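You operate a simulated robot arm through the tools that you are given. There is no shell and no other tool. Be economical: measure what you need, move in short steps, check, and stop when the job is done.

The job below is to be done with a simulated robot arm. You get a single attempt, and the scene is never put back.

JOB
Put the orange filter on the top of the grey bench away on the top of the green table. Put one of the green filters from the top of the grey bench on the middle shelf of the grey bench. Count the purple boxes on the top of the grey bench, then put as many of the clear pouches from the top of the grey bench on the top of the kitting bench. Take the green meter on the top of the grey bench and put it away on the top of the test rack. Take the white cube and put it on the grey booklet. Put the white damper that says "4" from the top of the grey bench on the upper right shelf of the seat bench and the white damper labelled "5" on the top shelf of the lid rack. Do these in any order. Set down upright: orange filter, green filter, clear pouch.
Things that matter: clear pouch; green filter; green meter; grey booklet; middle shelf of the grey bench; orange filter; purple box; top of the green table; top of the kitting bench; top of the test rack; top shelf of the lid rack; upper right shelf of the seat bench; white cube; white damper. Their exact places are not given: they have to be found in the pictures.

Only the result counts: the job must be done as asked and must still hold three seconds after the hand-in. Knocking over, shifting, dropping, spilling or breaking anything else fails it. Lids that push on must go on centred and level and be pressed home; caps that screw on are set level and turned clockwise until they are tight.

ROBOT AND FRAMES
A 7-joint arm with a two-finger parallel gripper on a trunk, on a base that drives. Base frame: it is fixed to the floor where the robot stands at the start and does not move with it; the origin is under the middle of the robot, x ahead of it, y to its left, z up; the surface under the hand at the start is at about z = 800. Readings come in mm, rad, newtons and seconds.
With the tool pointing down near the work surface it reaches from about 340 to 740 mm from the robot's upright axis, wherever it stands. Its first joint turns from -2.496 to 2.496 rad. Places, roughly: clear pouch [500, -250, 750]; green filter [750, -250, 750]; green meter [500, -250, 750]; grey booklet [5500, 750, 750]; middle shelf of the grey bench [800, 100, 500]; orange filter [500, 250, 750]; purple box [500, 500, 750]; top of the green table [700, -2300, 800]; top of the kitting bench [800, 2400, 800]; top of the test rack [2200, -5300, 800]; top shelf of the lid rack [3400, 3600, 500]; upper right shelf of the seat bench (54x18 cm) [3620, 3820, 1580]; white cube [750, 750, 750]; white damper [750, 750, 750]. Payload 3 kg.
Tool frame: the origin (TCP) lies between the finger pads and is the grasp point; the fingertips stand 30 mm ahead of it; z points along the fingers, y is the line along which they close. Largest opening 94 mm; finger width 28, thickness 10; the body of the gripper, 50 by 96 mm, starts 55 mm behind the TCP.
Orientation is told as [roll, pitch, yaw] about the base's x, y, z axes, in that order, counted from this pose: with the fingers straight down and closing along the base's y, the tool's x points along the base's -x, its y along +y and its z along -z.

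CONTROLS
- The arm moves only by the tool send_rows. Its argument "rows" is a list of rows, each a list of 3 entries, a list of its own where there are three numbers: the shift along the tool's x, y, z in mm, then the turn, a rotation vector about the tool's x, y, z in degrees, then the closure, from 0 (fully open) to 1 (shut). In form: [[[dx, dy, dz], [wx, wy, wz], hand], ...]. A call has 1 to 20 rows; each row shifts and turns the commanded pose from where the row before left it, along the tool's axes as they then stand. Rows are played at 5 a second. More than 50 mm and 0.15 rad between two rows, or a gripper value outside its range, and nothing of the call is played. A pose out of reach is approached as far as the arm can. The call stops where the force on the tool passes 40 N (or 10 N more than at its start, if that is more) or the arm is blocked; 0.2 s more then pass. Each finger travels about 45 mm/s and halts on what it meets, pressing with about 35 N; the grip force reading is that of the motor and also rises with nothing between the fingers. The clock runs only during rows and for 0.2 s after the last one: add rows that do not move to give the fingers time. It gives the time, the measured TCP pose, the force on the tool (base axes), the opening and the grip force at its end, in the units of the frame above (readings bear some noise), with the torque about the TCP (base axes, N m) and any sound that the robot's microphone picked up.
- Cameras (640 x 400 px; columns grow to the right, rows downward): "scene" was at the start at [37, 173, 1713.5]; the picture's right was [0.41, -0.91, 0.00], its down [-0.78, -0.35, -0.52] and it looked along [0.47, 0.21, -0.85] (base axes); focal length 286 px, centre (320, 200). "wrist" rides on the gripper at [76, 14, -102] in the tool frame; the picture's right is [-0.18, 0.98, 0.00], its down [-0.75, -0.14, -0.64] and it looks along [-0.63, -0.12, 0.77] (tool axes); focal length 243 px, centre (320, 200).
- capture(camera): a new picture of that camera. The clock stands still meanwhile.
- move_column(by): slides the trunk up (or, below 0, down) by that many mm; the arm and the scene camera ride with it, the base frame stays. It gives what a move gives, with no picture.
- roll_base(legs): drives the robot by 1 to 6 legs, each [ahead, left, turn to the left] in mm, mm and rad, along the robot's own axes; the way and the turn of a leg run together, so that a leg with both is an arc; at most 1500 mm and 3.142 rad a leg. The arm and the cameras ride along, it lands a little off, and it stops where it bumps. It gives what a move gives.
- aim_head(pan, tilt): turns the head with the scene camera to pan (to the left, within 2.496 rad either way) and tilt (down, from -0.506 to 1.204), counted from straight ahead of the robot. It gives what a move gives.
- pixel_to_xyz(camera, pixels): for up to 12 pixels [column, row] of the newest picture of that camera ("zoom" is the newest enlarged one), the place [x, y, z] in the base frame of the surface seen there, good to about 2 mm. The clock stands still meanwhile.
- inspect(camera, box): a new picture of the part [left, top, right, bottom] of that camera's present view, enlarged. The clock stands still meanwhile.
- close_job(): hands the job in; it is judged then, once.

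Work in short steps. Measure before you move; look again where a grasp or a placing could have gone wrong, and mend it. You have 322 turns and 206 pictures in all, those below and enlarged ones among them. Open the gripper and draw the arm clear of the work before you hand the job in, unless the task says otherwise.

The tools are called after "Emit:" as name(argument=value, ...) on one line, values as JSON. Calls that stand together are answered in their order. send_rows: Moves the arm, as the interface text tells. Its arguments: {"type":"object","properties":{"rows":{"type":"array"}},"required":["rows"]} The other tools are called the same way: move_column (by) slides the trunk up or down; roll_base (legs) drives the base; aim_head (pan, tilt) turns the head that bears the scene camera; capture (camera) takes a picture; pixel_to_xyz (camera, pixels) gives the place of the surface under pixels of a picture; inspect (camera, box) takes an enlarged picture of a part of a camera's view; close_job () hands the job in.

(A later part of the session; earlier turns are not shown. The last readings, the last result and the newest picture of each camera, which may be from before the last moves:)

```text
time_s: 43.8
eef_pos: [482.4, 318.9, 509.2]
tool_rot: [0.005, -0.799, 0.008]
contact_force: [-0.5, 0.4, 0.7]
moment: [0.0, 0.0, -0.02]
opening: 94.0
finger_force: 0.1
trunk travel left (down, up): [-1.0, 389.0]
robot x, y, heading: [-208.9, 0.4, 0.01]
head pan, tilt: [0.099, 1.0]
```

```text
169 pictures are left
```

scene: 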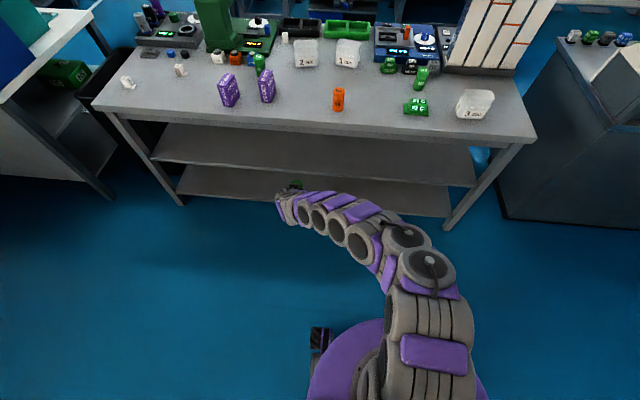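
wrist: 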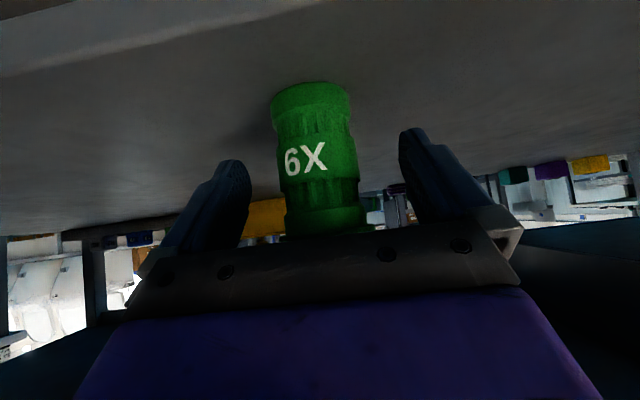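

Standing. I back off 280 mm and look.

Emit:
roll_base(legs=[[-280, 0, 0]])

Emit:
capture(camera="wrist")

Emit:
move_column(by=174)

Emit:
send_rows(rows=[[[-34, 0, -34], [0, 0, 0], 0], [[-34, 0, -34], [0, 0, 0], 0], [[-34, 0, -34], [0, 0, 0], 0], [[-34, 0, -34], [0, 0, 0], 0], [[-34, 0, -34], [0, 0, 0], 0], [[-34, 0, -34], [0, 0, 0], 0], [[-34, 0, -34], [0, 0, 0], 0], [[0, 0, 0], [0, 7.6, 0], 0], [[0, 0, 0], [0, 7.6, 0], 0], [[0, 0, 0], [0, 7.6, 0], 0], [[0, 0, 0], [0, 7.6, 0], 0], [[0, 0, 0], [0, 7.6, 0], 0], [[0, 0, 0], [0, 7.6, 0], 0], [[0, 0, 0], [0, 0, 0], 0]])

```text
time_s: 45.7
eef_pos: [202.2, 313.9, 510.0]
tool_rot: [0.003, -0.798, 0.004]
contact_force: [0.3, 0.1, 0.3]
moment: [-0.03, 0.0, -0.02]
opening: 94.1
finger_force: 0.0
trunk travel left (down, up): [-1.0, 389.0]
robot x, y, heading: [-490.4, -3.2, 0.011]
head pan, tilt: [0.099, 1.0]
```

```text
168 pictures are left
```

wrist: 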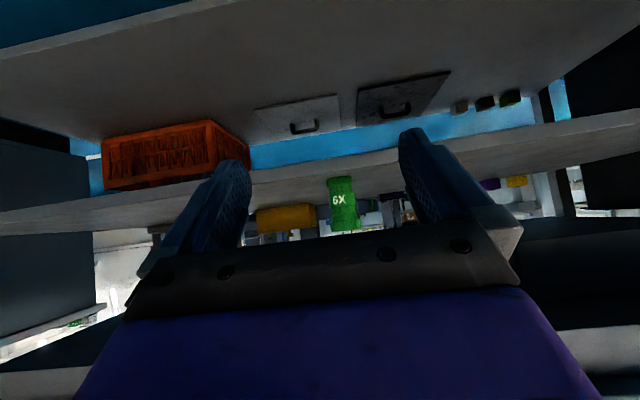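

```text
time_s: 47.7
eef_pos: [201.8, 313.2, 683.0]
tool_rot: [0.006, -0.8, 0.003]
contact_force: [-0.4, -0.7, 0.1]
moment: [0.04, -0.03, 0.0]
opening: 94.0
finger_force: 0.0
trunk travel left (down, up): [-175.0, 215.0]
robot x, y, heading: [-494.1, -1.4, 0.007]
head pan, tilt: [0.099, 1.0]
```

```text
time_s: 50.7
eef_pos: [194.9, 312.9, 1023.1]
tool_rot: [0.002, -0.003, 0.005]
contact_force: [0.7, 0.1, 0.3]
moment: [-0.02, 0.01, 0.02]
opening: 94.0
finger_force: 0.0
trunk travel left (down, up): [-175.0, 215.0]
robot x, y, heading: [-490.6, -0.9, 0.009]
head pan, tilt: [0.099, 1.0]
```

X9 stands on the middle shelf. Next the orange filter N9: I roll ahead and bring the tool over it.

Emit:
roll_base(legs=[[390, 0, 0]])

Emit:
send_rows(rows=[[[35, -35, 0], [0, 0, 0], 0], [[35, -35, 0], [0, 0, 0], 0], [[35, -35, 0], [0, 0, 0], 0], [[20, -40, 0], [0, 0, 0], 0], [[0, 0, 0], [0, 0, 0], 0]])

Emit:
capture(camera="wrist")

```text
time_s: 53.2
eef_pos: [591.5, 319.1, 1021.2]
tool_rot: [0.004, -0.003, 0.012]
contact_force: [-0.1, -0.1, -1.0]
moment: [0.02, -0.01, -0.01]
opening: 94.0
finger_force: 0.1
trunk travel left (down, up): [-175.0, 215.0]
robot x, y, heading: [-92.6, 1.3, 0.01]
head pan, tilt: [0.099, 1.0]
```

```text
time_s: 54.4
eef_pos: [465.8, 172.9, 1023.5]
tool_rot: [0.004, -0.006, 0.014]
contact_force: [0.5, 0.6, -0.7]
moment: [-0.02, -0.04, -0.03]
opening: 93.9
finger_force: 0.1
trunk travel left (down, up): [-175.0, 215.0]
robot x, y, heading: [-91.0, -0.9, 0.017]
head pan, tilt: [0.099, 1.0]
```

```text
167 pictures are left
```

wrist: 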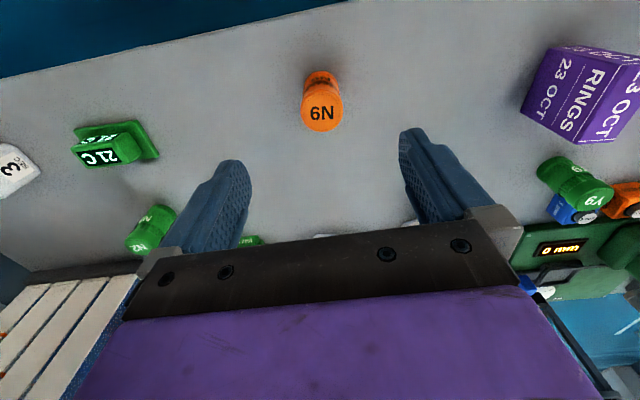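

Emit:
pixel_to_xyz(camera="wrist", pixels=[[322, 112], [322, 95], [322, 128], [304, 112], [340, 112], [120, 135], [100, 150], [80, 140], [145, 150], [125, 128], [110, 170], [90, 165]])

Emit:
inspect(camera="wrist", box=[0, 100, 200, 260])

```text
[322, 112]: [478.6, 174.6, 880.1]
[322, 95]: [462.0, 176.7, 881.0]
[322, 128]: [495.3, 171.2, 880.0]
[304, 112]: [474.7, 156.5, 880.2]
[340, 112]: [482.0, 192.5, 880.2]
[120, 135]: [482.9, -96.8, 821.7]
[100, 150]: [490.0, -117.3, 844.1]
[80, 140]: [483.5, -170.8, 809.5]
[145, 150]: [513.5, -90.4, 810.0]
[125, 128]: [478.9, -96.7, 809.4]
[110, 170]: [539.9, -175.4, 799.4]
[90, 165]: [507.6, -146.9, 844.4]
```

```text
2.50 times, centred on (100, 180) of wrist
```

zoom: 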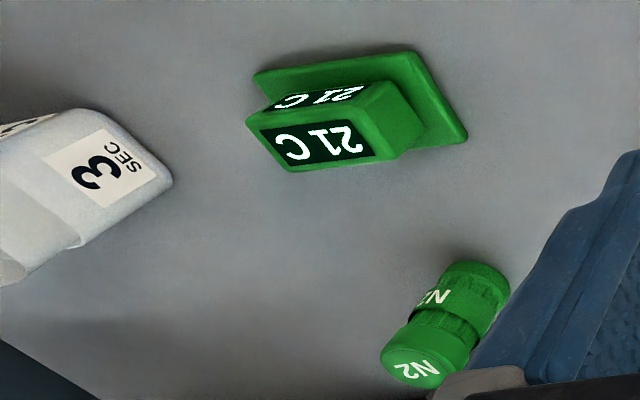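

N9's axis is at (478.6,174.5), top z=880, diameter about 38. I descend with open fingers.

Emit:
send_rows(rows=[[[-12.8, 1.6, 0], [0, 0, 0], 0], [[0, 0, 45], [0, 0, 0], 0], [[0, 0, 45], [0, 0, 0], 0], [[0, 0, 45], [0, 0, 0], 0], [[0, 0, 45], [0, 0, 0], 0], [[0, 0, 0], [0, 0, 0], 0.3], [[0, 0, 0], [0, 0, 0], 0.5], [[0, 0, 0], [0, 0, 0], 0.55], [[0, 0, 0], [0, 0, 0], 0.59], [[0, 0, 0], [0, 0, 0], 0.6], [[0, 0, 0], [0, 0, 0], 0.6]])

Emit:
capture(camera="wrist")

```text
time_s: 56.8
eef_pos: [480.5, 176.6, 842.9]
tool_rot: [0.005, -0.004, 0.012]
contact_force: [0.0, -0.4, 0.5]
moment: [-0.02, -0.02, 0.01]
opening: 42.8
finger_force: 34.4
trunk travel left (down, up): [-175.0, 215.0]
robot x, y, heading: [-95.3, 2.3, 0.014]
head pan, tilt: [0.099, 1.0]
```

```text
165 pictures are left
```

wrist: 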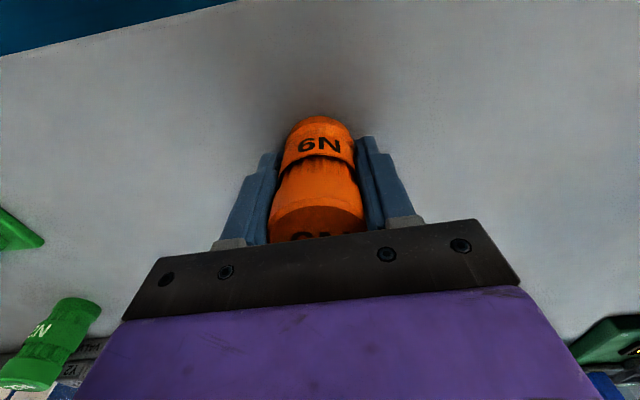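

Held at 42.8 mm without any sound. I lift 200 mm and roll back, then look to the right for the green table.

Emit:
send_rows(rows=[[[0, 0, 0], [0, 0, 0], 0.65], [[0, 0, -30], [0, 0, 0], 0.65], [[0, 0, -45], [0, 0, 0], 0.65], [[0, 0, -45], [0, 0, 0], 0.65], [[0, 0, -45], [0, 0, 0], 0.65], [[0, 0, -45], [0, 0, 0], 0.65], [[0, 0, 0], [0, 0, 0], 0.65]])

Emit:
roll_base(legs=[[-400, 0, 0], [0, 0, -1.57]])

Emit:
aim_head(pan=0.3, tilt=0.35)

Emit:
capture(camera="scene")

```text
time_s: 58.4
eef_pos: [479.5, 172.4, 1054.1]
tool_rot: [0.006, -0.005, 0.012]
contact_force: [-0.4, -0.3, -1.4]
moment: [0.02, -0.01, 0.01]
opening: 42.7
finger_force: 34.9
trunk travel left (down, up): [-175.0, 215.0]
robot x, y, heading: [-96.4, 3.4, 0.016]
head pan, tilt: [0.099, 1.0]
```

```text
time_s: 64.6
eef_pos: [-305.8, -573.9, 1053.8]
tool_rot: [0.005, -0.004, -1.542]
contact_force: [0.2, -0.2, -1.1]
moment: [0.0, 0.0, 0.0]
opening: 43.0
finger_force: 34.8
trunk travel left (down, up): [-175.0, 215.0]
robot x, y, heading: [-487.5, -3.4, -1.539]
head pan, tilt: [0.099, 1.0]
```

```text
time_s: 65.7
eef_pos: [-306.7, -571.2, 1055.3]
tool_rot: [0.005, -0.006, -1.54]
contact_force: [0.9, -0.1, -2.0]
moment: [0.0, -0.01, 0.0]
opening: 42.8
finger_force: 34.9
trunk travel left (down, up): [-175.0, 215.0]
robot x, y, heading: [-488.5, -5.3, -1.539]
head pan, tilt: [0.3, 0.351]
```

```text
164 pictures are left
```

scene: 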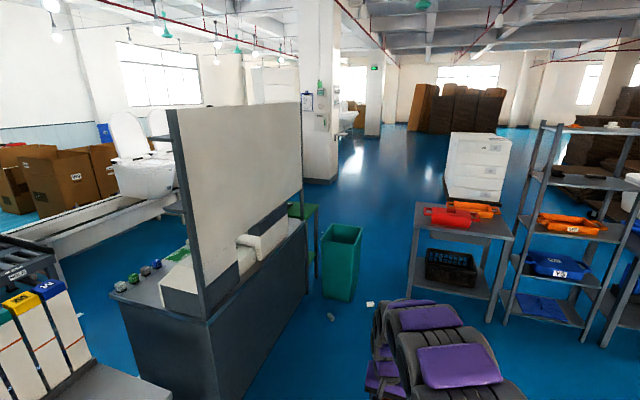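

A green table top shows at about (302,210) beyond the board bench. I measure it and the obstacles.

Emit:
pixel_to_xyz(camera="scene", pixels=[[300, 209], [312, 207], [316, 270], [342, 230], [340, 295], [330, 316], [370, 303], [250, 380], [205, 390], [305, 280], [420, 290], [350, 180]])

Emit:
inspect(camera="scene", box=[240, 130, 400, 330])

```text
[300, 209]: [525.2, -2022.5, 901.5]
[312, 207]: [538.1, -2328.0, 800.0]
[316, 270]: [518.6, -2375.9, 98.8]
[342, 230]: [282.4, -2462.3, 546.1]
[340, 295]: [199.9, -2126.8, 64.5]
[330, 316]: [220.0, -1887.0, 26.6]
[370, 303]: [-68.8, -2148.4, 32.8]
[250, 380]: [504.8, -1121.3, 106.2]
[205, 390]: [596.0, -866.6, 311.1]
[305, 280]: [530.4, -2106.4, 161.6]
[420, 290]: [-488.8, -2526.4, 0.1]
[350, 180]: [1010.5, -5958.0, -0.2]
```

```text
2.00 times, centred on (320, 230) of scene
```

zoom: 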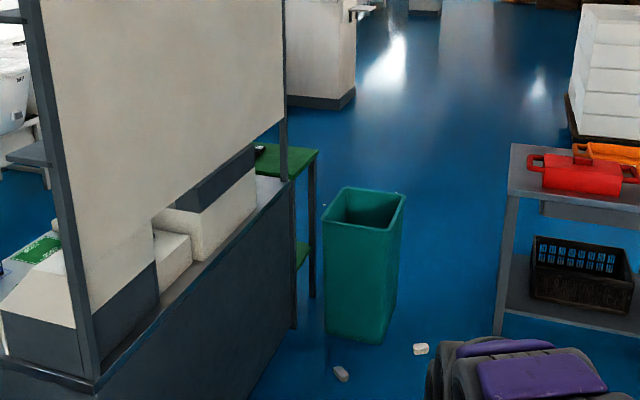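

I drive 1000 mm toward -y and look at the passage.

Emit:
roll_base(legs=[[1000, 0, 0]])

Emit:
capture(camera="scene")

Emit:
aim_head(pan=-0.1, tilt=0.8)

Emit:
capture(camera="scene")

```text
time_s: 70.9
eef_pos: [-285.3, -1592.2, 1054.2]
tool_rot: [0.005, -0.006, -1.549]
contact_force: [0.4, 0.0, -0.5]
moment: [0.0, 0.03, -0.02]
opening: 42.7
finger_force: 35.1
trunk travel left (down, up): [-175.0, 215.0]
robot x, y, heading: [-459.9, -1024.6, -1.545]
head pan, tilt: [0.3, 0.351]
```

```text
162 pictures are left
```

scene: 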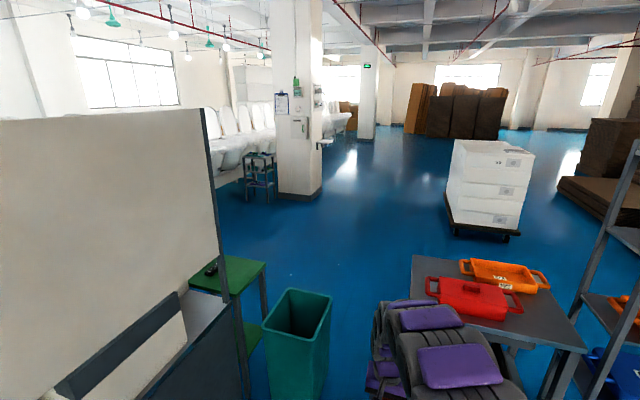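

```text
time_s: 71.8
eef_pos: [-287.8, -1590.6, 1055.5]
tool_rot: [0.007, -0.01, -1.55]
contact_force: [0.1, 0.0, -0.8]
moment: [-0.02, 0.02, 0.02]
opening: 43.4
finger_force: 35.1
trunk travel left (down, up): [-175.0, 215.0]
robot x, y, heading: [-458.7, -1020.3, -1.551]
head pan, tilt: [-0.099, 0.799]
```

```text
161 pictures are left
```

scene: 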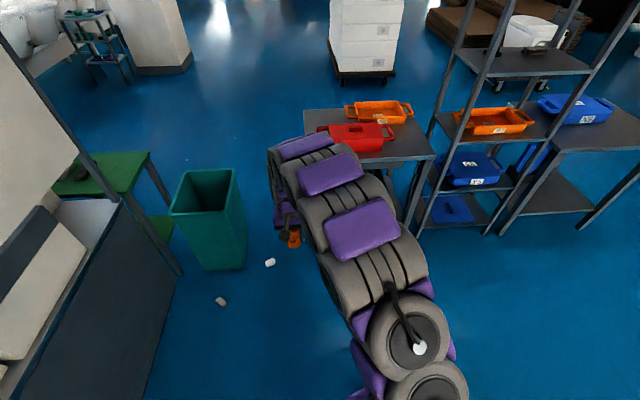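

Emit:
pixel_to_xyz(camera="scene", pixels=[[270, 262], [221, 301], [245, 265], [205, 270], [238, 172], [150, 155], [95, 155], [130, 192], [80, 175], [305, 110], [310, 140], [180, 270]])

Emit:
pixel_to_xyz(camera="scene", pixels=[[260, 200], [255, 60], [330, 75], [430, 155], [410, 225], [200, 110], [160, 75], [120, 80], [175, 170], [180, 185], [405, 75], [250, 130]])

```text
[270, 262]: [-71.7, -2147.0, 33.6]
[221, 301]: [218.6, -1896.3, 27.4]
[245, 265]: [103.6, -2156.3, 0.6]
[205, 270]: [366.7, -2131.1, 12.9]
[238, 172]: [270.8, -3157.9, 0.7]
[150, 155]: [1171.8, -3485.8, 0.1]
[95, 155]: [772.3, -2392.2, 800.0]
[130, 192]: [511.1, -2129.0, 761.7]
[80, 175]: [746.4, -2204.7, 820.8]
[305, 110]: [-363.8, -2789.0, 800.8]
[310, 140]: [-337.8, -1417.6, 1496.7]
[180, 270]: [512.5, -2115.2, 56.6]
```

```text
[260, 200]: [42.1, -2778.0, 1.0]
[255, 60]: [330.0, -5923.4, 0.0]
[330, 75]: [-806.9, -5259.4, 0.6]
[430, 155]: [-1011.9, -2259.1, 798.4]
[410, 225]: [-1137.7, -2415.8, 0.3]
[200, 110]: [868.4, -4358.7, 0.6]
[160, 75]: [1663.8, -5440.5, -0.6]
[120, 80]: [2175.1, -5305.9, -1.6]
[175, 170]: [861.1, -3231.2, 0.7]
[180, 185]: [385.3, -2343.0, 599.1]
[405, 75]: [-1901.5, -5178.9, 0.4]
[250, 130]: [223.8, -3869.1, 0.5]
```

The passage beside the bin is narrow with litter on the floor at (-72,-2147) and (219,-1896). I check the gap between the grey bench and the board bench.

Emit:
aim_head(pan=2.0, tilt=0.6)

Emit:
capture(camera="scene")

Emit:
aim_head(pan=-1.2, tilt=0.4)

Emit:
capture(camera="scene")

```text
time_s: 73.8
eef_pos: [-288.3, -1590.6, 1055.9]
tool_rot: [0.007, -0.008, -1.551]
contact_force: [0.7, -0.8, -1.1]
moment: [0.0, 0.0, -0.06]
opening: 42.4
finger_force: 35.2
trunk travel left (down, up): [-175.0, 215.0]
robot x, y, heading: [-457.6, -1019.6, -1.553]
head pan, tilt: [2.0, 0.6]
```

```text
160 pictures are left
```

scene: 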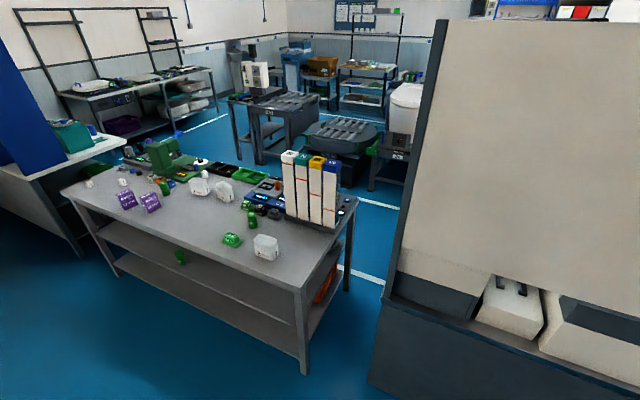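

```text
time_s: 76.5
eef_pos: [-287.3, -1591.3, 1056.2]
tool_rot: [0.007, -0.009, -1.549]
contact_force: [0.7, -0.2, -0.7]
moment: [-0.01, 0.03, 0.03]
opening: 42.9
finger_force: 34.4
trunk travel left (down, up): [-175.0, 215.0]
robot x, y, heading: [-460.4, -1022.5, -1.551]
head pan, tilt: [-1.201, 0.4]
```

```text
159 pictures are left
```

scene: 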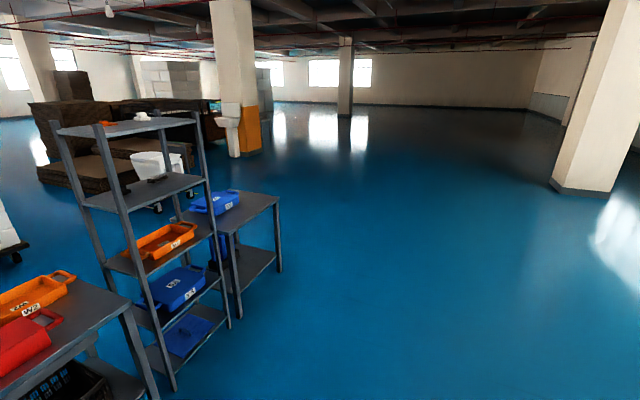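

Emit:
pixel_to_xyz(camera="scene", pixels=[[278, 270], [240, 318], [172, 390], [280, 200], [100, 210], [190, 195], [20, 262], [228, 328], [300, 200], [300, 170], [200, 175], [160, 210]])

Emit:
aim_head(pan=1.9, tilt=0.7)

Emit:
capture(camera="scene")

```text
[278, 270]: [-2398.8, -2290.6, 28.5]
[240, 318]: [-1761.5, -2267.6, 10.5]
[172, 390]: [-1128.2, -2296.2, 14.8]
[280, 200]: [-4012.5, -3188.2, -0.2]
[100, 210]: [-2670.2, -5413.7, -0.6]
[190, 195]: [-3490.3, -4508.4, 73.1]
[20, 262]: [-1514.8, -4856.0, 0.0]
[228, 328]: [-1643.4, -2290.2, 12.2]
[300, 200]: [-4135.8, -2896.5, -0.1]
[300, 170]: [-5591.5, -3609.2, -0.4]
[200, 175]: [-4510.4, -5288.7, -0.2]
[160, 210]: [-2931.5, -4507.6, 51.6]
```

```text
time_s: 79.2
eef_pos: [-287.3, -1590.2, 1056.9]
tool_rot: [0.007, -0.008, -1.551]
contact_force: [-0.4, 0.5, -1.0]
moment: [0.01, 0.0, 0.0]
opening: 42.7
finger_force: 35.5
trunk travel left (down, up): [-175.0, 215.0]
robot x, y, heading: [-461.7, -1024.0, -1.551]
head pan, tilt: [1.901, 0.7]
```

```text
158 pictures are left
```

scene: 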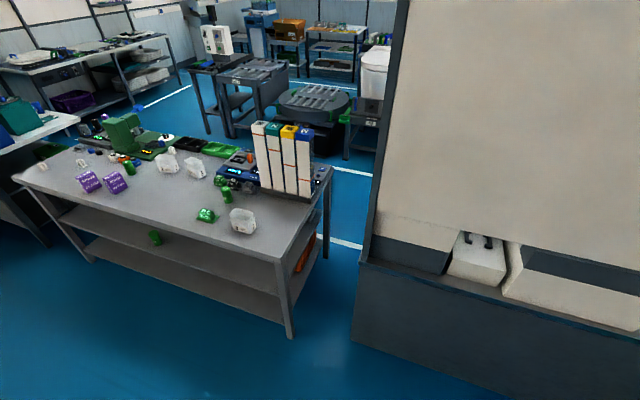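

Emit:
pixel_to_xyz(camera="scene", pixels=[[290, 335], [352, 340], [360, 270], [280, 262], [326, 258], [332, 172], [362, 255], [375, 210], [340, 240], [300, 340], [346, 250], [345, 160]])

```text
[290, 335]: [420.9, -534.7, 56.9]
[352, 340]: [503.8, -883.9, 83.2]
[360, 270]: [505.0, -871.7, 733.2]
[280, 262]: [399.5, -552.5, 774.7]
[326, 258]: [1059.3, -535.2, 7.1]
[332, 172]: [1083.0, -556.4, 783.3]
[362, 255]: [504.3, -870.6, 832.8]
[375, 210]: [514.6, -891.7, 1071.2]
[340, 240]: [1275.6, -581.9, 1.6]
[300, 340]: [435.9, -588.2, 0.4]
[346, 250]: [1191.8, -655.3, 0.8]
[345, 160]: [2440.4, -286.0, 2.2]
```

The gap there is only about 315 mm. I check my own base size by looking down.

Emit:
aim_head(pan=0.9, tilt=1.2)

Emit:
capture(camera="scene")

```text
time_s: 80.5
eef_pos: [-285.8, -1589.4, 1056.7]
tool_rot: [0.007, -0.009, -1.549]
contact_force: [0.4, 0.9, -0.9]
moment: [0.01, 0.01, -0.02]
opening: 42.8
finger_force: 34.7
trunk travel left (down, up): [-175.0, 215.0]
robot x, y, heading: [-462.4, -1023.5, -1.549]
head pan, tilt: [0.901, 1.201]
```

```text
157 pictures are left
```

scene: 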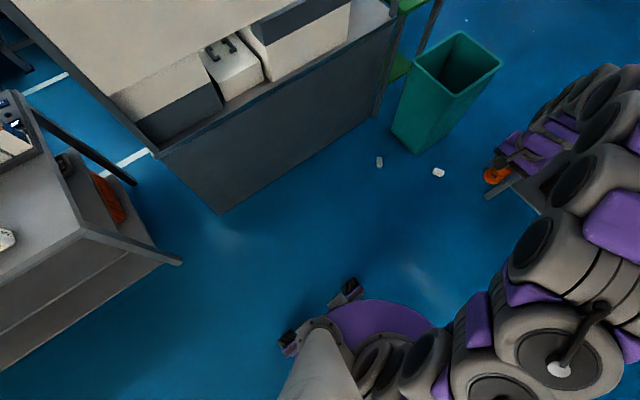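

Emit:
pixel_to_xyz(camera="scene", pixels=[[350, 285], [340, 300], [365, 298], [400, 305], [428, 322], [285, 340], [290, 352], [395, 145], [418, 150], [379, 162], [439, 172], [490, 65]])

```text
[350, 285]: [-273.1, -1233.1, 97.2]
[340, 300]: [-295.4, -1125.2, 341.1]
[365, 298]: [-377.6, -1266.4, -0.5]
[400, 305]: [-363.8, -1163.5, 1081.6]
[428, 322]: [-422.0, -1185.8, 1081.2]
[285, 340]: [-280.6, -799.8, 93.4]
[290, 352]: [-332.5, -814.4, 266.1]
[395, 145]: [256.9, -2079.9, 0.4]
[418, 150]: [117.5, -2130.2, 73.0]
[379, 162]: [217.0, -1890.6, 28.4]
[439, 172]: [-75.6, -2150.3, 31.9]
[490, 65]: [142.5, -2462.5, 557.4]
```

My base is about 450 x 400 mm. The open way to the other side is around the right-hand racks: I move right 2500 mm, then ahead 2400 mm, and look.

Emit:
roll_base(legs=[[0, -1250, 0], [0, -1250, 0]])

Emit:
aim_head(pan=0.3, tilt=0.5)

Emit:
capture(camera="scene")

```text
time_s: 92.6
eef_pos: [-2764.4, -1651.9, 1055.7]
tool_rot: [0.004, -0.01, -1.543]
contact_force: [-0.5, 0.5, -1.1]
moment: [0.01, -0.02, 0.0]
opening: 43.0
finger_force: 35.9
trunk travel left (down, up): [-175.0, 215.0]
robot x, y, heading: [-2948.9, -1086.4, -1.544]
head pan, tilt: [0.901, 1.201]
```

```text
time_s: 93.7
eef_pos: [-2771.0, -1653.2, 1056.8]
tool_rot: [0.009, -0.012, -1.543]
contact_force: [-0.3, -0.8, -0.2]
moment: [0.01, 0.01, 0.02]
opening: 42.6
finger_force: 35.2
trunk travel left (down, up): [-175.0, 215.0]
robot x, y, heading: [-2947.7, -1085.3, -1.538]
head pan, tilt: [0.3, 0.499]
```

```text
156 pictures are left
```

scene: 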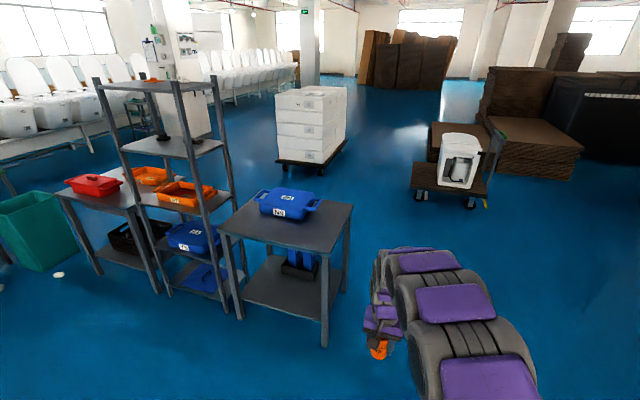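

Emit:
pixel_to_xyz(camera="scene", pixels=[[325, 342], [345, 292], [352, 205], [305, 172], [340, 145], [275, 160], [415, 195], [475, 205], [470, 240], [430, 180], [250, 185], [110, 165]])

```text
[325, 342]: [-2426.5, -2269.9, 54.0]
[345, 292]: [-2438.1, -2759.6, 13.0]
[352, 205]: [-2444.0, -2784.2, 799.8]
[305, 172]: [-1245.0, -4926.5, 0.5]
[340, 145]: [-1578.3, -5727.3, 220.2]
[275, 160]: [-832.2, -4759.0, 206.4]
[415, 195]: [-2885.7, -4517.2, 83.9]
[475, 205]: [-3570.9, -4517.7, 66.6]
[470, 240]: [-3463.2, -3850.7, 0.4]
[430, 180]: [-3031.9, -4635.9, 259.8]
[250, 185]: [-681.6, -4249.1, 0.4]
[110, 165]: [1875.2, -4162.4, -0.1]
```

The way is free. I go ahead 2350 mm, then left 2500 mm.

Emit:
roll_base(legs=[[1200, 0, 0], [1150, 0, 0], [0, 1500, 0], [0, 1000, 0]])

Emit:
aim_head(pan=1.5, tilt=0.5)

Emit:
capture(camera="scene")

Emit:
aim_head(pan=0.6, tilt=0.5)

Emit:
capture(camera="scene")

```text
time_s: 117.0
eef_pos: [-209.8, -3941.5, 1058.1]
tool_rot: [0.013, -0.012, -1.535]
contact_force: [-0.4, 0.3, -1.2]
moment: [0.05, 0.0, -0.01]
opening: 42.9
finger_force: 34.5
trunk travel left (down, up): [-175.0, 215.0]
robot x, y, heading: [-388.7, -3379.1, -1.538]
head pan, tilt: [0.3, 0.499]
```

```text
time_s: 118.4
eef_pos: [-207.3, -3940.5, 1060.0]
tool_rot: [0.01, -0.013, -1.532]
contact_force: [0.2, -0.1, -0.8]
moment: [0.0, -0.01, -0.01]
opening: 43.0
finger_force: 34.4
trunk travel left (down, up): [-175.0, 215.0]
robot x, y, heading: [-387.3, -3378.6, -1.534]
head pan, tilt: [1.499, 0.499]
```

```text
155 pictures are left
```

scene: 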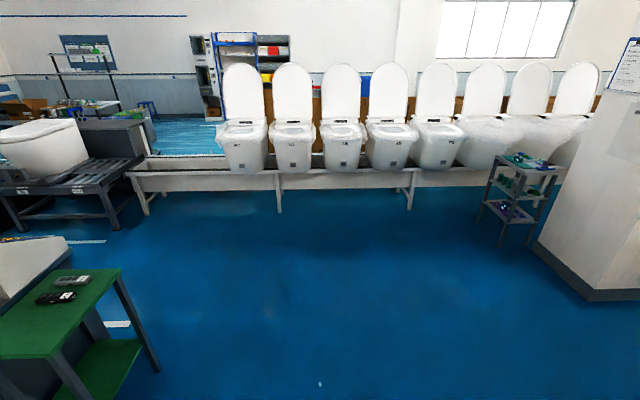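

```text
time_s: 119.6
eef_pos: [-208.1, -3940.1, 1058.5]
tool_rot: [0.011, -0.013, -1.534]
contact_force: [0.3, 0.0, -0.7]
moment: [0.01, 0.03, -0.01]
opening: 42.3
finger_force: 34.6
trunk travel left (down, up): [-175.0, 215.0]
robot x, y, heading: [-389.9, -3375.8, -1.532]
head pan, tilt: [0.6, 0.499]
```

```text
154 pictures are left
```

scene: 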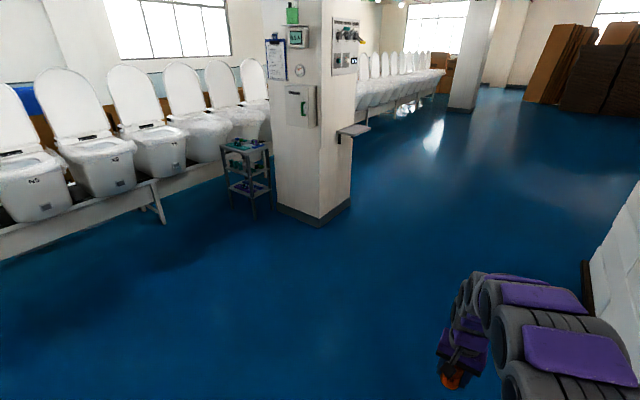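

The small rack by the pillar at (245,150) should be the test rack. I measure it and the ground, then turn towards the green table.

Emit:
pixel_to_xyz(camera="scene", pixels=[[245, 150], [230, 150], [265, 150], [250, 215], [270, 210], [280, 205], [318, 225], [350, 200], [165, 222], [445, 105], [585, 300], [228, 205]])

Emit:
inspect(camera="scene", box=[200, 120, 300, 230])

Emit:
aim_head(pan=2.1, tilt=0.6)

Emit:
capture(camera="scene")

```text
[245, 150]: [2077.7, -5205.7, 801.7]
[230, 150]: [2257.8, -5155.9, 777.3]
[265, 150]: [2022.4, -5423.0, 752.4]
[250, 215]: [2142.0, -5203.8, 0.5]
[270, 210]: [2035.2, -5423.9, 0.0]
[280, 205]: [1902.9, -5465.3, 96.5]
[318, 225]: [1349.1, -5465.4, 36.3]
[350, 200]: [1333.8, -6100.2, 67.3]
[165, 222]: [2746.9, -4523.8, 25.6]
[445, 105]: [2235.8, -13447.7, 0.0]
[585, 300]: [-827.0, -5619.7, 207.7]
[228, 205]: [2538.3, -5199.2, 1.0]
```

```text
3.64 times, centred on (250, 175) of scene
```

zoom: 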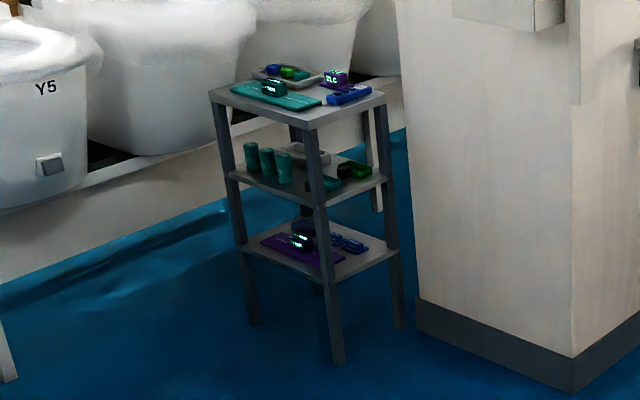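

```text
time_s: 121.2
eef_pos: [-208.1, -3939.4, 1059.1]
tool_rot: [0.01, -0.013, -1.533]
contact_force: [0.0, 0.7, -1.5]
moment: [0.0, 0.02, 0.03]
opening: 42.5
finger_force: 35.2
trunk travel left (down, up): [-175.0, 215.0]
robot x, y, heading: [-383.8, -3380.0, -1.537]
head pan, tilt: [2.1, 0.6]
```

```text
152 pictures are left
```

scene: 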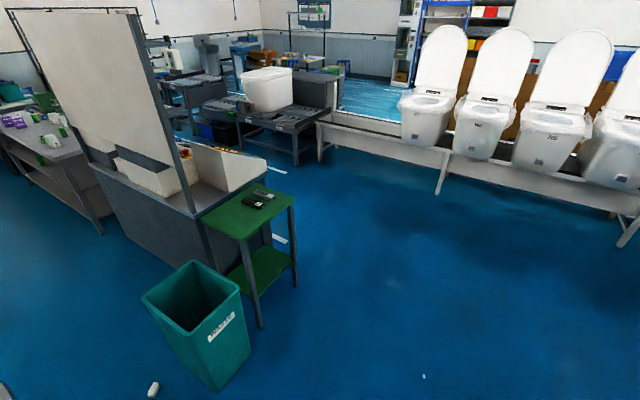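

Emit:
pixel_to_xyz(camera="scene", pixels=[[245, 190], [292, 203], [235, 235], [205, 225], [265, 193], [255, 203], [240, 215], [265, 220], [260, 325], [297, 285], [424, 377], [250, 185]])

Emit:
inspect(camera="scene", box=[190, 150, 320, 340])

```text
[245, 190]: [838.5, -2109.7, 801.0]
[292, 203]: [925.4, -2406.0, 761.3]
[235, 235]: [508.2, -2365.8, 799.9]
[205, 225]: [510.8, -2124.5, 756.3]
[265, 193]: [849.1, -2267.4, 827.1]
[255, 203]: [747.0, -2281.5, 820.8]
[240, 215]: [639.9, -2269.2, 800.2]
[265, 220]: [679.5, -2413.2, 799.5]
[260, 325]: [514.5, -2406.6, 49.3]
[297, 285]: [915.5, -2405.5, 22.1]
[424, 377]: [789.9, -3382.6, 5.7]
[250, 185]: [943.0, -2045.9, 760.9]
```

```text
2.11 times, centred on (255, 245) of scene
```

zoom: 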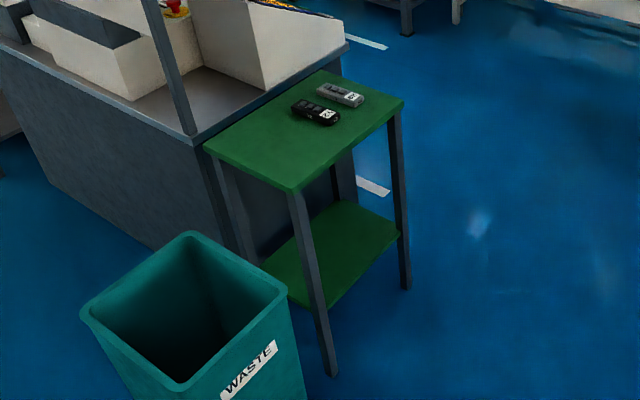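

The table top spans x 505–925, y −2420…−2125, with two devices near (747,−2281) and (849,−2267); the left part is free. I drive to about (570,−2950) and turn to face it.

Emit:
roll_base(legs=[[0, 500, 0], [-420, 450, 0], [0, 0, 3.1]])

Emit:
aim_head(pan=0.0, tilt=0.95)

Emit:
capture(camera="scene")

```text
time_s: 134.4
eef_pos: [401.4, -2349.5, 1058.6]
tool_rot: [0.007, -0.012, 1.544]
contact_force: [-0.8, -0.1, -1.4]
moment: [-0.01, -0.01, 0.03]
opening: 42.8
finger_force: 34.8
trunk travel left (down, up): [-175.0, 215.0]
robot x, y, heading: [544.9, -2922.6, 1.542]
head pan, tilt: [2.1, 0.6]
```

```text
time_s: 136.4
eef_pos: [403.6, -2351.7, 1060.2]
tool_rot: [0.013, -0.014, 1.546]
contact_force: [0.3, 0.4, -0.5]
moment: [0.03, 0.0, -0.04]
opening: 42.7
finger_force: 34.7
trunk travel left (down, up): [-175.0, 215.0]
robot x, y, heading: [550.7, -2916.9, 1.547]
head pan, tilt: [0.0, 0.949]
```

```text
150 pictures are left
```

scene: 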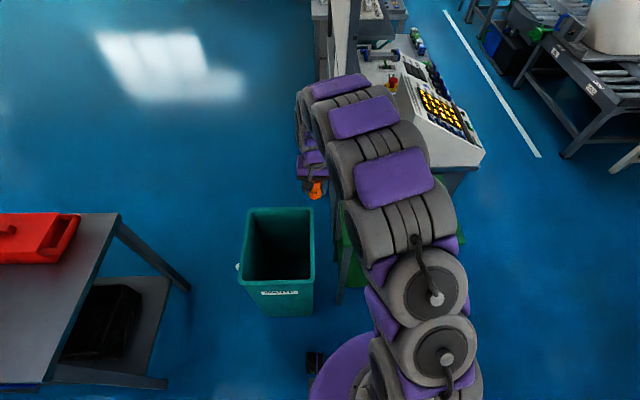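

Emit:
send_rows(rows=[[[-12, -40, 0], [0, 0, 0], 0.65], [[-12, -40, 0], [0, 0, 0], 0.65], [[-12, -40, 0], [0, 0, 0], 0.65], [[-12, -40, 0], [0, 0, 0], 0.65], [[-12, -40, 0], [0, 0, 0], 0.65], [[0, 0, 40], [0, 0, 0], 0.65], [[0, 0, 40], [0, 0, 0], 0.65], [[0, 0, 40], [0, 0, 0], 0.65], [[0, 0, 0], [0, 0, 0], 0.65]])

Emit:
capture(camera="wrist")

```text
time_s: 138.4
eef_pos: [605.1, -2295.4, 937.9]
tool_rot: [0.011, -0.012, 1.546]
contact_force: [-0.4, -0.7, -1.2]
moment: [0.02, -0.02, -0.01]
opening: 43.0
finger_force: 35.1
trunk travel left (down, up): [-175.0, 215.0]
robot x, y, heading: [546.4, -2924.6, 1.544]
head pan, tilt: [0.0, 0.949]
```

```text
149 pictures are left
```

wrist: 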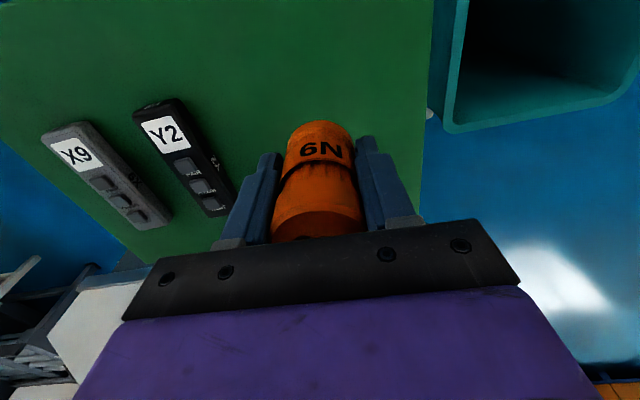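

Emit:
pixel_to_xyz(camera="wrist", pixels=[[225, 205], [195, 150], [320, 60], [420, 120], [330, 128], [320, 135]])

Emit:
send_rows(rows=[[[0, 0, 40], [0, 0, 0], 0.65], [[0, 0, 35], [0, 0, 0], 0.65], [[0, 0, 10], [0, 0, 0], 0.65], [[0, 0, 3], [0, 0, 0], 0.65], [[0, 0, 0], [0, 0, 0], 0.65]])

```text
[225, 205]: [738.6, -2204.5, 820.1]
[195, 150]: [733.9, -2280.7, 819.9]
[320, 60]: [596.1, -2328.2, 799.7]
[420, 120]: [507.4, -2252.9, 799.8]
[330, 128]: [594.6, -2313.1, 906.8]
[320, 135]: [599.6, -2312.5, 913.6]
```

```text
time_s: 139.6
eef_pos: [604.6, -2293.7, 849.4]
tool_rot: [0.012, -0.014, 1.544]
contact_force: [-0.6, 0.1, -1.0]
moment: [0.04, 0.02, -0.02]
opening: 42.8
finger_force: 35.5
trunk travel left (down, up): [-175.0, 215.0]
robot x, y, heading: [542.5, -2922.3, 1.548]
head pan, tilt: [0.0, 0.949]
```

Emit:
send_rows(rows=[[[0, 0, 4], [0, 0, 0], 0.65], [[0, 0, 1], [0, 0, 0], 0.65], [[0, 0, 0], [0, 0, 0], 0.65]])

Emit:
send_rows(rows=[[[0, 0, 1], [0, 0, 0], 0.65], [[0, 0, 0], [0, 0, 0], 0.65]])

```text
time_s: 140.4
eef_pos: [603.3, -2293.8, 845.0]
tool_rot: [0.013, -0.012, 1.544]
contact_force: [0.9, -0.1, -1.0]
moment: [-0.01, -0.04, 0.01]
opening: 43.1
finger_force: 35.2
trunk travel left (down, up): [-175.0, 215.0]
robot x, y, heading: [546.9, -2924.3, 1.546]
head pan, tilt: [0.0, 0.949]
```

```text
time_s: 141.0
eef_pos: [604.3, -2293.7, 844.1]
tool_rot: [0.013, -0.014, 1.543]
contact_force: [-0.9, -0.5, -1.1]
moment: [-0.04, 0.04, -0.01]
opening: 42.8
finger_force: 35.5
trunk travel left (down, up): [-175.0, 215.0]
robot x, y, heading: [548.8, -2921.5, 1.549]
head pan, tilt: [0.0, 0.949]
```

Emit:
send_rows(rows=[[[0, 0, 1], [0, 0, 0], 0.65], [[0, 0, 0], [0, 0, 0], 0.65]])

Emit:
send_rows(rows=[[[0, 0, 0.7], [0, 0, 0], 0.65], [[0, 0, 0], [0, 0, 0], 0.65]])

```text
time_s: 141.6
eef_pos: [604.2, -2293.2, 843.3]
tool_rot: [0.01, -0.015, 1.543]
contact_force: [-0.3, 0.3, -0.6]
moment: [0.02, -0.01, 0.0]
opening: 42.9
finger_force: 34.7
trunk travel left (down, up): [-175.0, 215.0]
robot x, y, heading: [547.2, -2922.2, 1.553]
head pan, tilt: [0.0, 0.949]
```

```text
time_s: 142.2
eef_pos: [603.3, -2293.5, 842.1]
tool_rot: [0.012, -0.013, 1.545]
contact_force: [1.1, -1.6, 3.9]
moment: [-0.1, -0.08, -0.03]
opening: 43.0
finger_force: 35.6
trunk travel left (down, up): [-175.0, 215.0]
robot x, y, heading: [547.3, -2919.1, 1.542]
head pan, tilt: [0.0, 0.949]
```

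Contact (about 5 N change). I open and rise.

Emit:
send_rows(rows=[[[0, 0, 0], [0, 0, 0], 0.45], [[0, 0, 0], [0, 0, 0], 0.3], [[0, 0, 0], [0, 0, 0], 0.1], [[0, 0, 0], [0, 0, 0], 0], [[0, 0, 0], [0, 0, 0], 0], [[0, 0, -40], [0, 0, 0], 0], [[0, 0, -45], [0, 0, 0], 0], [[0, 0, -45], [0, 0, 0], 0], [[0, 0, -45], [0, 0, 0], 0], [[0, 0, -40], [0, 0, 0], 0], [[0, 0, 0], [0, 0, 0], 0]])

Emit:
capture(camera="wrist")

```text
time_s: 144.6
eef_pos: [603.8, -2298.0, 1056.3]
tool_rot: [0.013, -0.014, 1.544]
contact_force: [-0.1, -0.7, 0.5]
moment: [-0.01, 0.0, -0.01]
opening: 94.1
finger_force: 0.0
trunk travel left (down, up): [-175.0, 215.0]
robot x, y, heading: [544.6, -2924.4, 1.543]
head pan, tilt: [0.0, 0.949]
```

```text
148 pictures are left
```

wrist: 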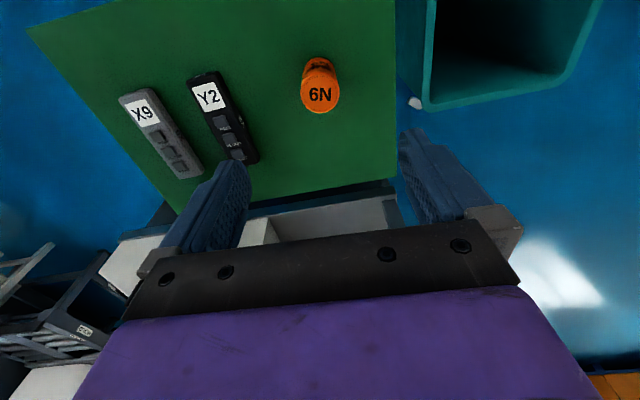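

The orange filter stands. I drive right 1000 mm into the rear aisle and look along it.

Emit:
roll_base(legs=[[0, -1050, 0]])

Emit:
aim_head(pan=0.0, tilt=0.45)

Emit:
capture(camera="scene")

```text
time_s: 150.0
eef_pos: [1652.5, -2328.9, 1057.2]
tool_rot: [0.008, -0.014, 1.538]
contact_force: [-0.4, -0.7, 0.2]
moment: [0.03, -0.02, 0.02]
opening: 94.2
finger_force: 0.1
trunk travel left (down, up): [-175.0, 215.0]
robot x, y, heading: [1592.6, -2951.5, 1.534]
head pan, tilt: [0.0, 0.949]
```

```text
time_s: 150.9
eef_pos: [1654.9, -2331.4, 1058.3]
tool_rot: [0.013, -0.018, 1.536]
contact_force: [0.3, -0.6, -0.2]
moment: [-0.02, 0.03, 0.0]
opening: 94.0
finger_force: 0.1
trunk travel left (down, up): [-175.0, 215.0]
robot x, y, heading: [1593.1, -2951.9, 1.533]
head pan, tilt: [0.0, 0.45]
```

```text
147 pictures are left
```

scene: 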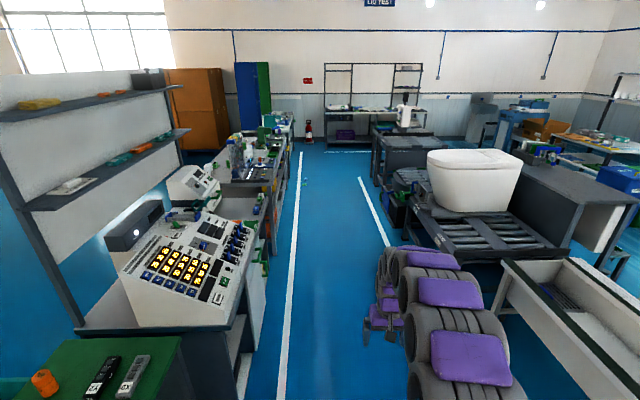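

The rear aisle lies straight ahead. I measure its sides.

Emit:
pixel_to_xyz(camera="scene", pixels=[[280, 380], [300, 150], [385, 235], [365, 185], [245, 330], [250, 385], [280, 180], [270, 260], [405, 235], [374, 178], [300, 260], [420, 175]])

Emit:
inspect(camera="scene", box=[230, 50, 470, 200])

```text
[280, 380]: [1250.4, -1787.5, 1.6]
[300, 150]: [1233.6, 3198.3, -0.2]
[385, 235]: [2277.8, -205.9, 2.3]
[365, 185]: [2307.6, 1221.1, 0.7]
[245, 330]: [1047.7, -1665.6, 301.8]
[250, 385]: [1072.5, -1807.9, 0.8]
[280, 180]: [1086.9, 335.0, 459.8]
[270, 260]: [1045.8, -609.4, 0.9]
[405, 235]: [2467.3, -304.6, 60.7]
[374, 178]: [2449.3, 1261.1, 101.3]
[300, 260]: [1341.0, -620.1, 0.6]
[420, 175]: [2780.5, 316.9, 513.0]
```

```text
2.67 times, centred on (350, 125) of scene
```

zoom: 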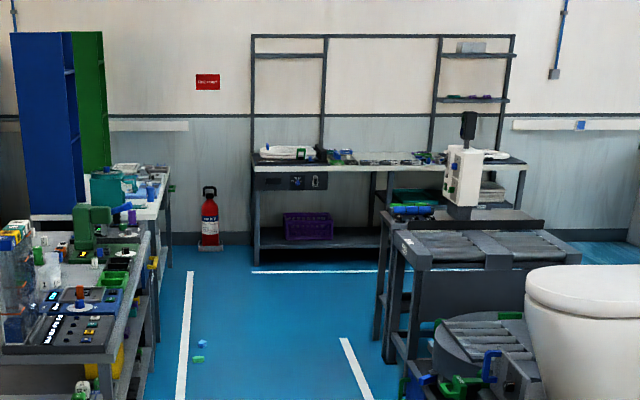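

Emit:
pixel_to_xyz(camera="scene", pixels=[[305, 179], [304, 185], [305, 184], [306, 178]])

Emit:
roll_base(legs=[[1450, -50, 0.037], [1300, 0, 0]])

Emit:
aim_head(pan=0.3, tilt=0.6)

Emit:
capture(camera="scene")

```text
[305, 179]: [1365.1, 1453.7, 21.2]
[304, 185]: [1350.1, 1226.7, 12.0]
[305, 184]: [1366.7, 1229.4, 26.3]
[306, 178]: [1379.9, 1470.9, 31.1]
```

```text
time_s: 164.3
eef_pos: [1712.1, 438.8, 1058.6]
tool_rot: [0.013, -0.016, 1.559]
contact_force: [0.2, 0.5, -0.1]
moment: [0.04, 0.03, -0.01]
opening: 94.0
finger_force: 0.1
trunk travel left (down, up): [-175.0, 215.0]
robot x, y, heading: [1666.3, -183.5, 1.559]
head pan, tilt: [0.0, 0.45]
```

```text
time_s: 165.1
eef_pos: [1713.3, 436.7, 1059.6]
tool_rot: [0.012, -0.018, 1.559]
contact_force: [0.6, -0.3, 0.0]
moment: [0.04, 0.01, 0.0]
opening: 94.0
finger_force: 0.2
trunk travel left (down, up): [-175.0, 215.0]
robot x, y, heading: [1663.4, -180.8, 1.556]
head pan, tilt: [0.3, 0.6]
```

```text
145 pictures are left
```

scene: 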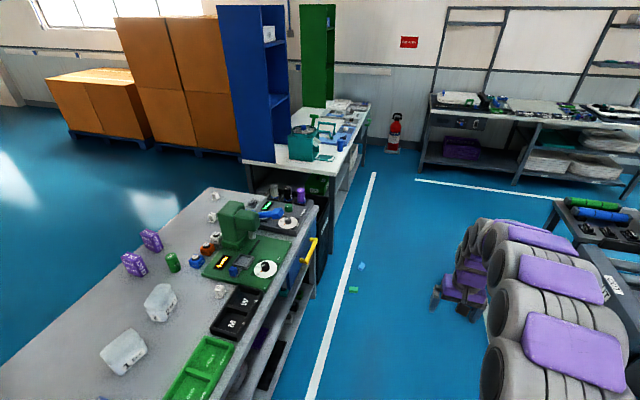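

I drive ahead 600 mm, turn left to face the bench's rear side, and close in.

Emit:
roll_base(legs=[[620, 0, 0], [0, 0, 1.58], [130, 0, 0]])

Emit:
capture(camera="wrist")

Emit:
aim_head(pan=-0.2, tilt=0.9)

Emit:
capture(camera="scene")

```text
time_s: 173.3
eef_pos: [917.9, 488.1, 1057.8]
tool_rot: [0.01, -0.017, 3.126]
contact_force: [0.0, -0.1, -0.3]
moment: [0.01, 0.01, -0.02]
opening: 94.2
finger_force: 0.1
trunk travel left (down, up): [-175.0, 215.0]
robot x, y, heading: [1538.8, 434.7, 3.122]
head pan, tilt: [0.3, 0.6]
```

```text
144 pictures are left
```

wrist: 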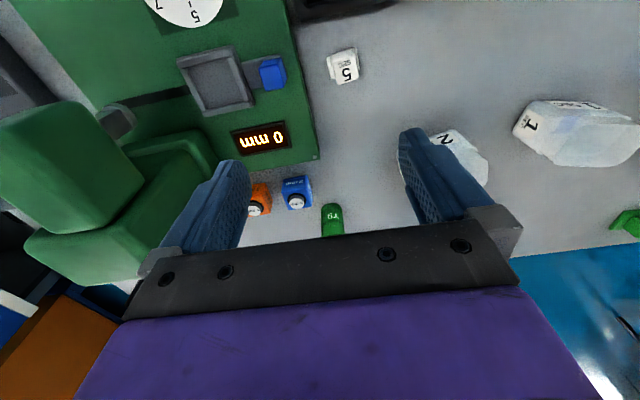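

```text
time_s: 174.2
eef_pos: [922.1, 489.3, 1058.3]
tool_rot: [0.012, -0.021, 3.125]
contact_force: [-0.3, 0.2, -0.1]
moment: [0.03, 0.01, 0.04]
opening: 94.1
finger_force: 0.1
trunk travel left (down, up): [-175.0, 215.0]
robot x, y, heading: [1537.2, 436.5, 3.128]
head pan, tilt: [-0.201, 0.901]
```

```text
143 pictures are left
```

scene: 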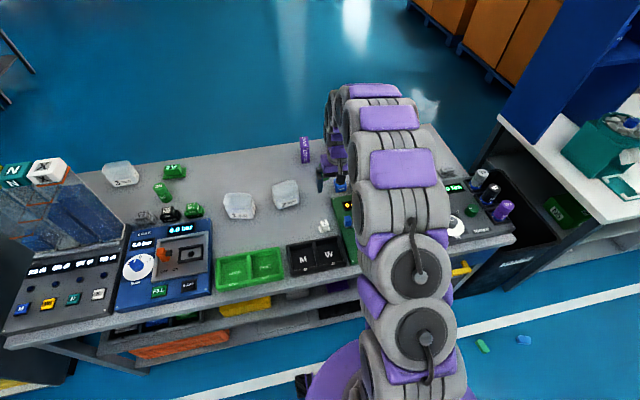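

Emit:
inspect(camera="wrist", box=[300, 30, 400, 100])

Emit:
pixel_to_xyz(camera="wrist", pixels=[[345, 72], [345, 58], [332, 68], [357, 68], [340, 50], [343, 82], [272, 72], [300, 100], [296, 192], [260, 200]])

```text
5.71 times, centred on (350, 65) of wrist
```

zoom: 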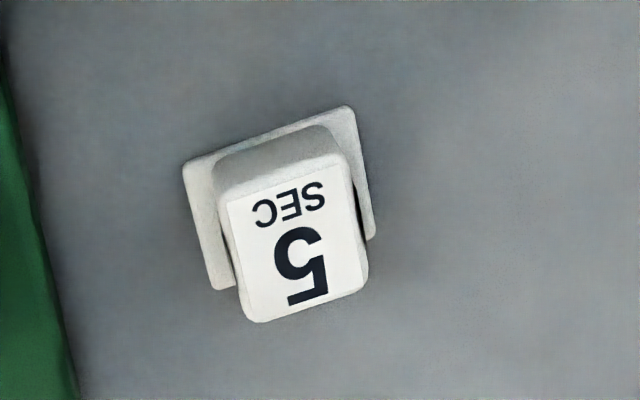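

```text
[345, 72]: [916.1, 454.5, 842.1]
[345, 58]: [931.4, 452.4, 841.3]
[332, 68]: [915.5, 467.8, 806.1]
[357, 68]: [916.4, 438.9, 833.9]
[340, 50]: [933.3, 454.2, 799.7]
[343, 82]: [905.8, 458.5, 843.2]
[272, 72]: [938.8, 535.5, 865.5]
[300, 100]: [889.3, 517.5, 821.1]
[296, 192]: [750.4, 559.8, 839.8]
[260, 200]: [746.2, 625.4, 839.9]
```

Emit:
pixel_to_xyz(camera="zoom", pixels=[[235, 210], [342, 172], [360, 280], [255, 310], [190, 170], [345, 115], [372, 235], [222, 285], [290, 250], [270, 155]])

```text
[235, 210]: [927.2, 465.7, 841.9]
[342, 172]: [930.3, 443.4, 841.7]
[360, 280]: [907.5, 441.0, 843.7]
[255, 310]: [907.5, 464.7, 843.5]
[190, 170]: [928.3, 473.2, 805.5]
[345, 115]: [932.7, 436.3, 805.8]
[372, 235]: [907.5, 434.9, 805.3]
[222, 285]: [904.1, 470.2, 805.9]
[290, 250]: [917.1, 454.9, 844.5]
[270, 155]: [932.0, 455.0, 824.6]
```

Damper 5 centre is (918,453.5), top 843, aligned. Before choosing the grasp I look at the lid rack and seat bench shelf.

Emit:
aim_head(pan=-2.1, tilt=0.2)

Emit:
capture(camera="scene")

Emit:
inspect(camera="scene", box=[200, 70, 440, 260])

```text
time_s: 176.1
eef_pos: [921.5, 488.4, 1059.8]
tool_rot: [0.011, -0.018, 3.125]
contact_force: [-0.3, -0.4, 0.3]
moment: [0.03, -0.04, -0.03]
opening: 93.7
finger_force: 0.1
trunk travel left (down, up): [-175.0, 215.0]
robot x, y, heading: [1542.4, 435.6, 3.125]
head pan, tilt: [-2.1, 0.201]
```

```text
141 pictures are left
```

scene: 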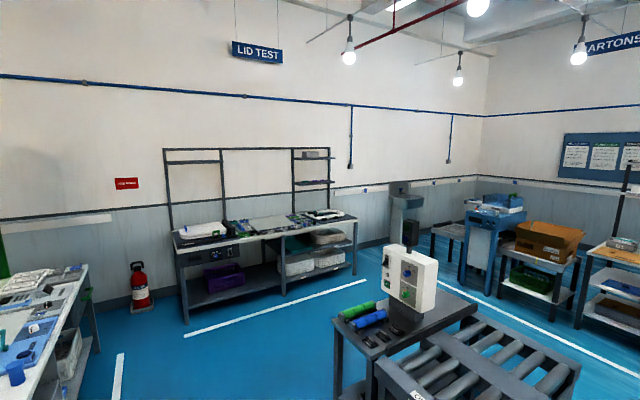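

```text
2.11 times, centred on (320, 165) of scene
```

zoom: 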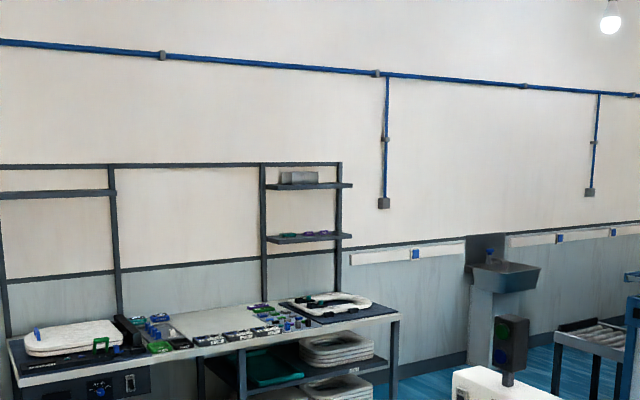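

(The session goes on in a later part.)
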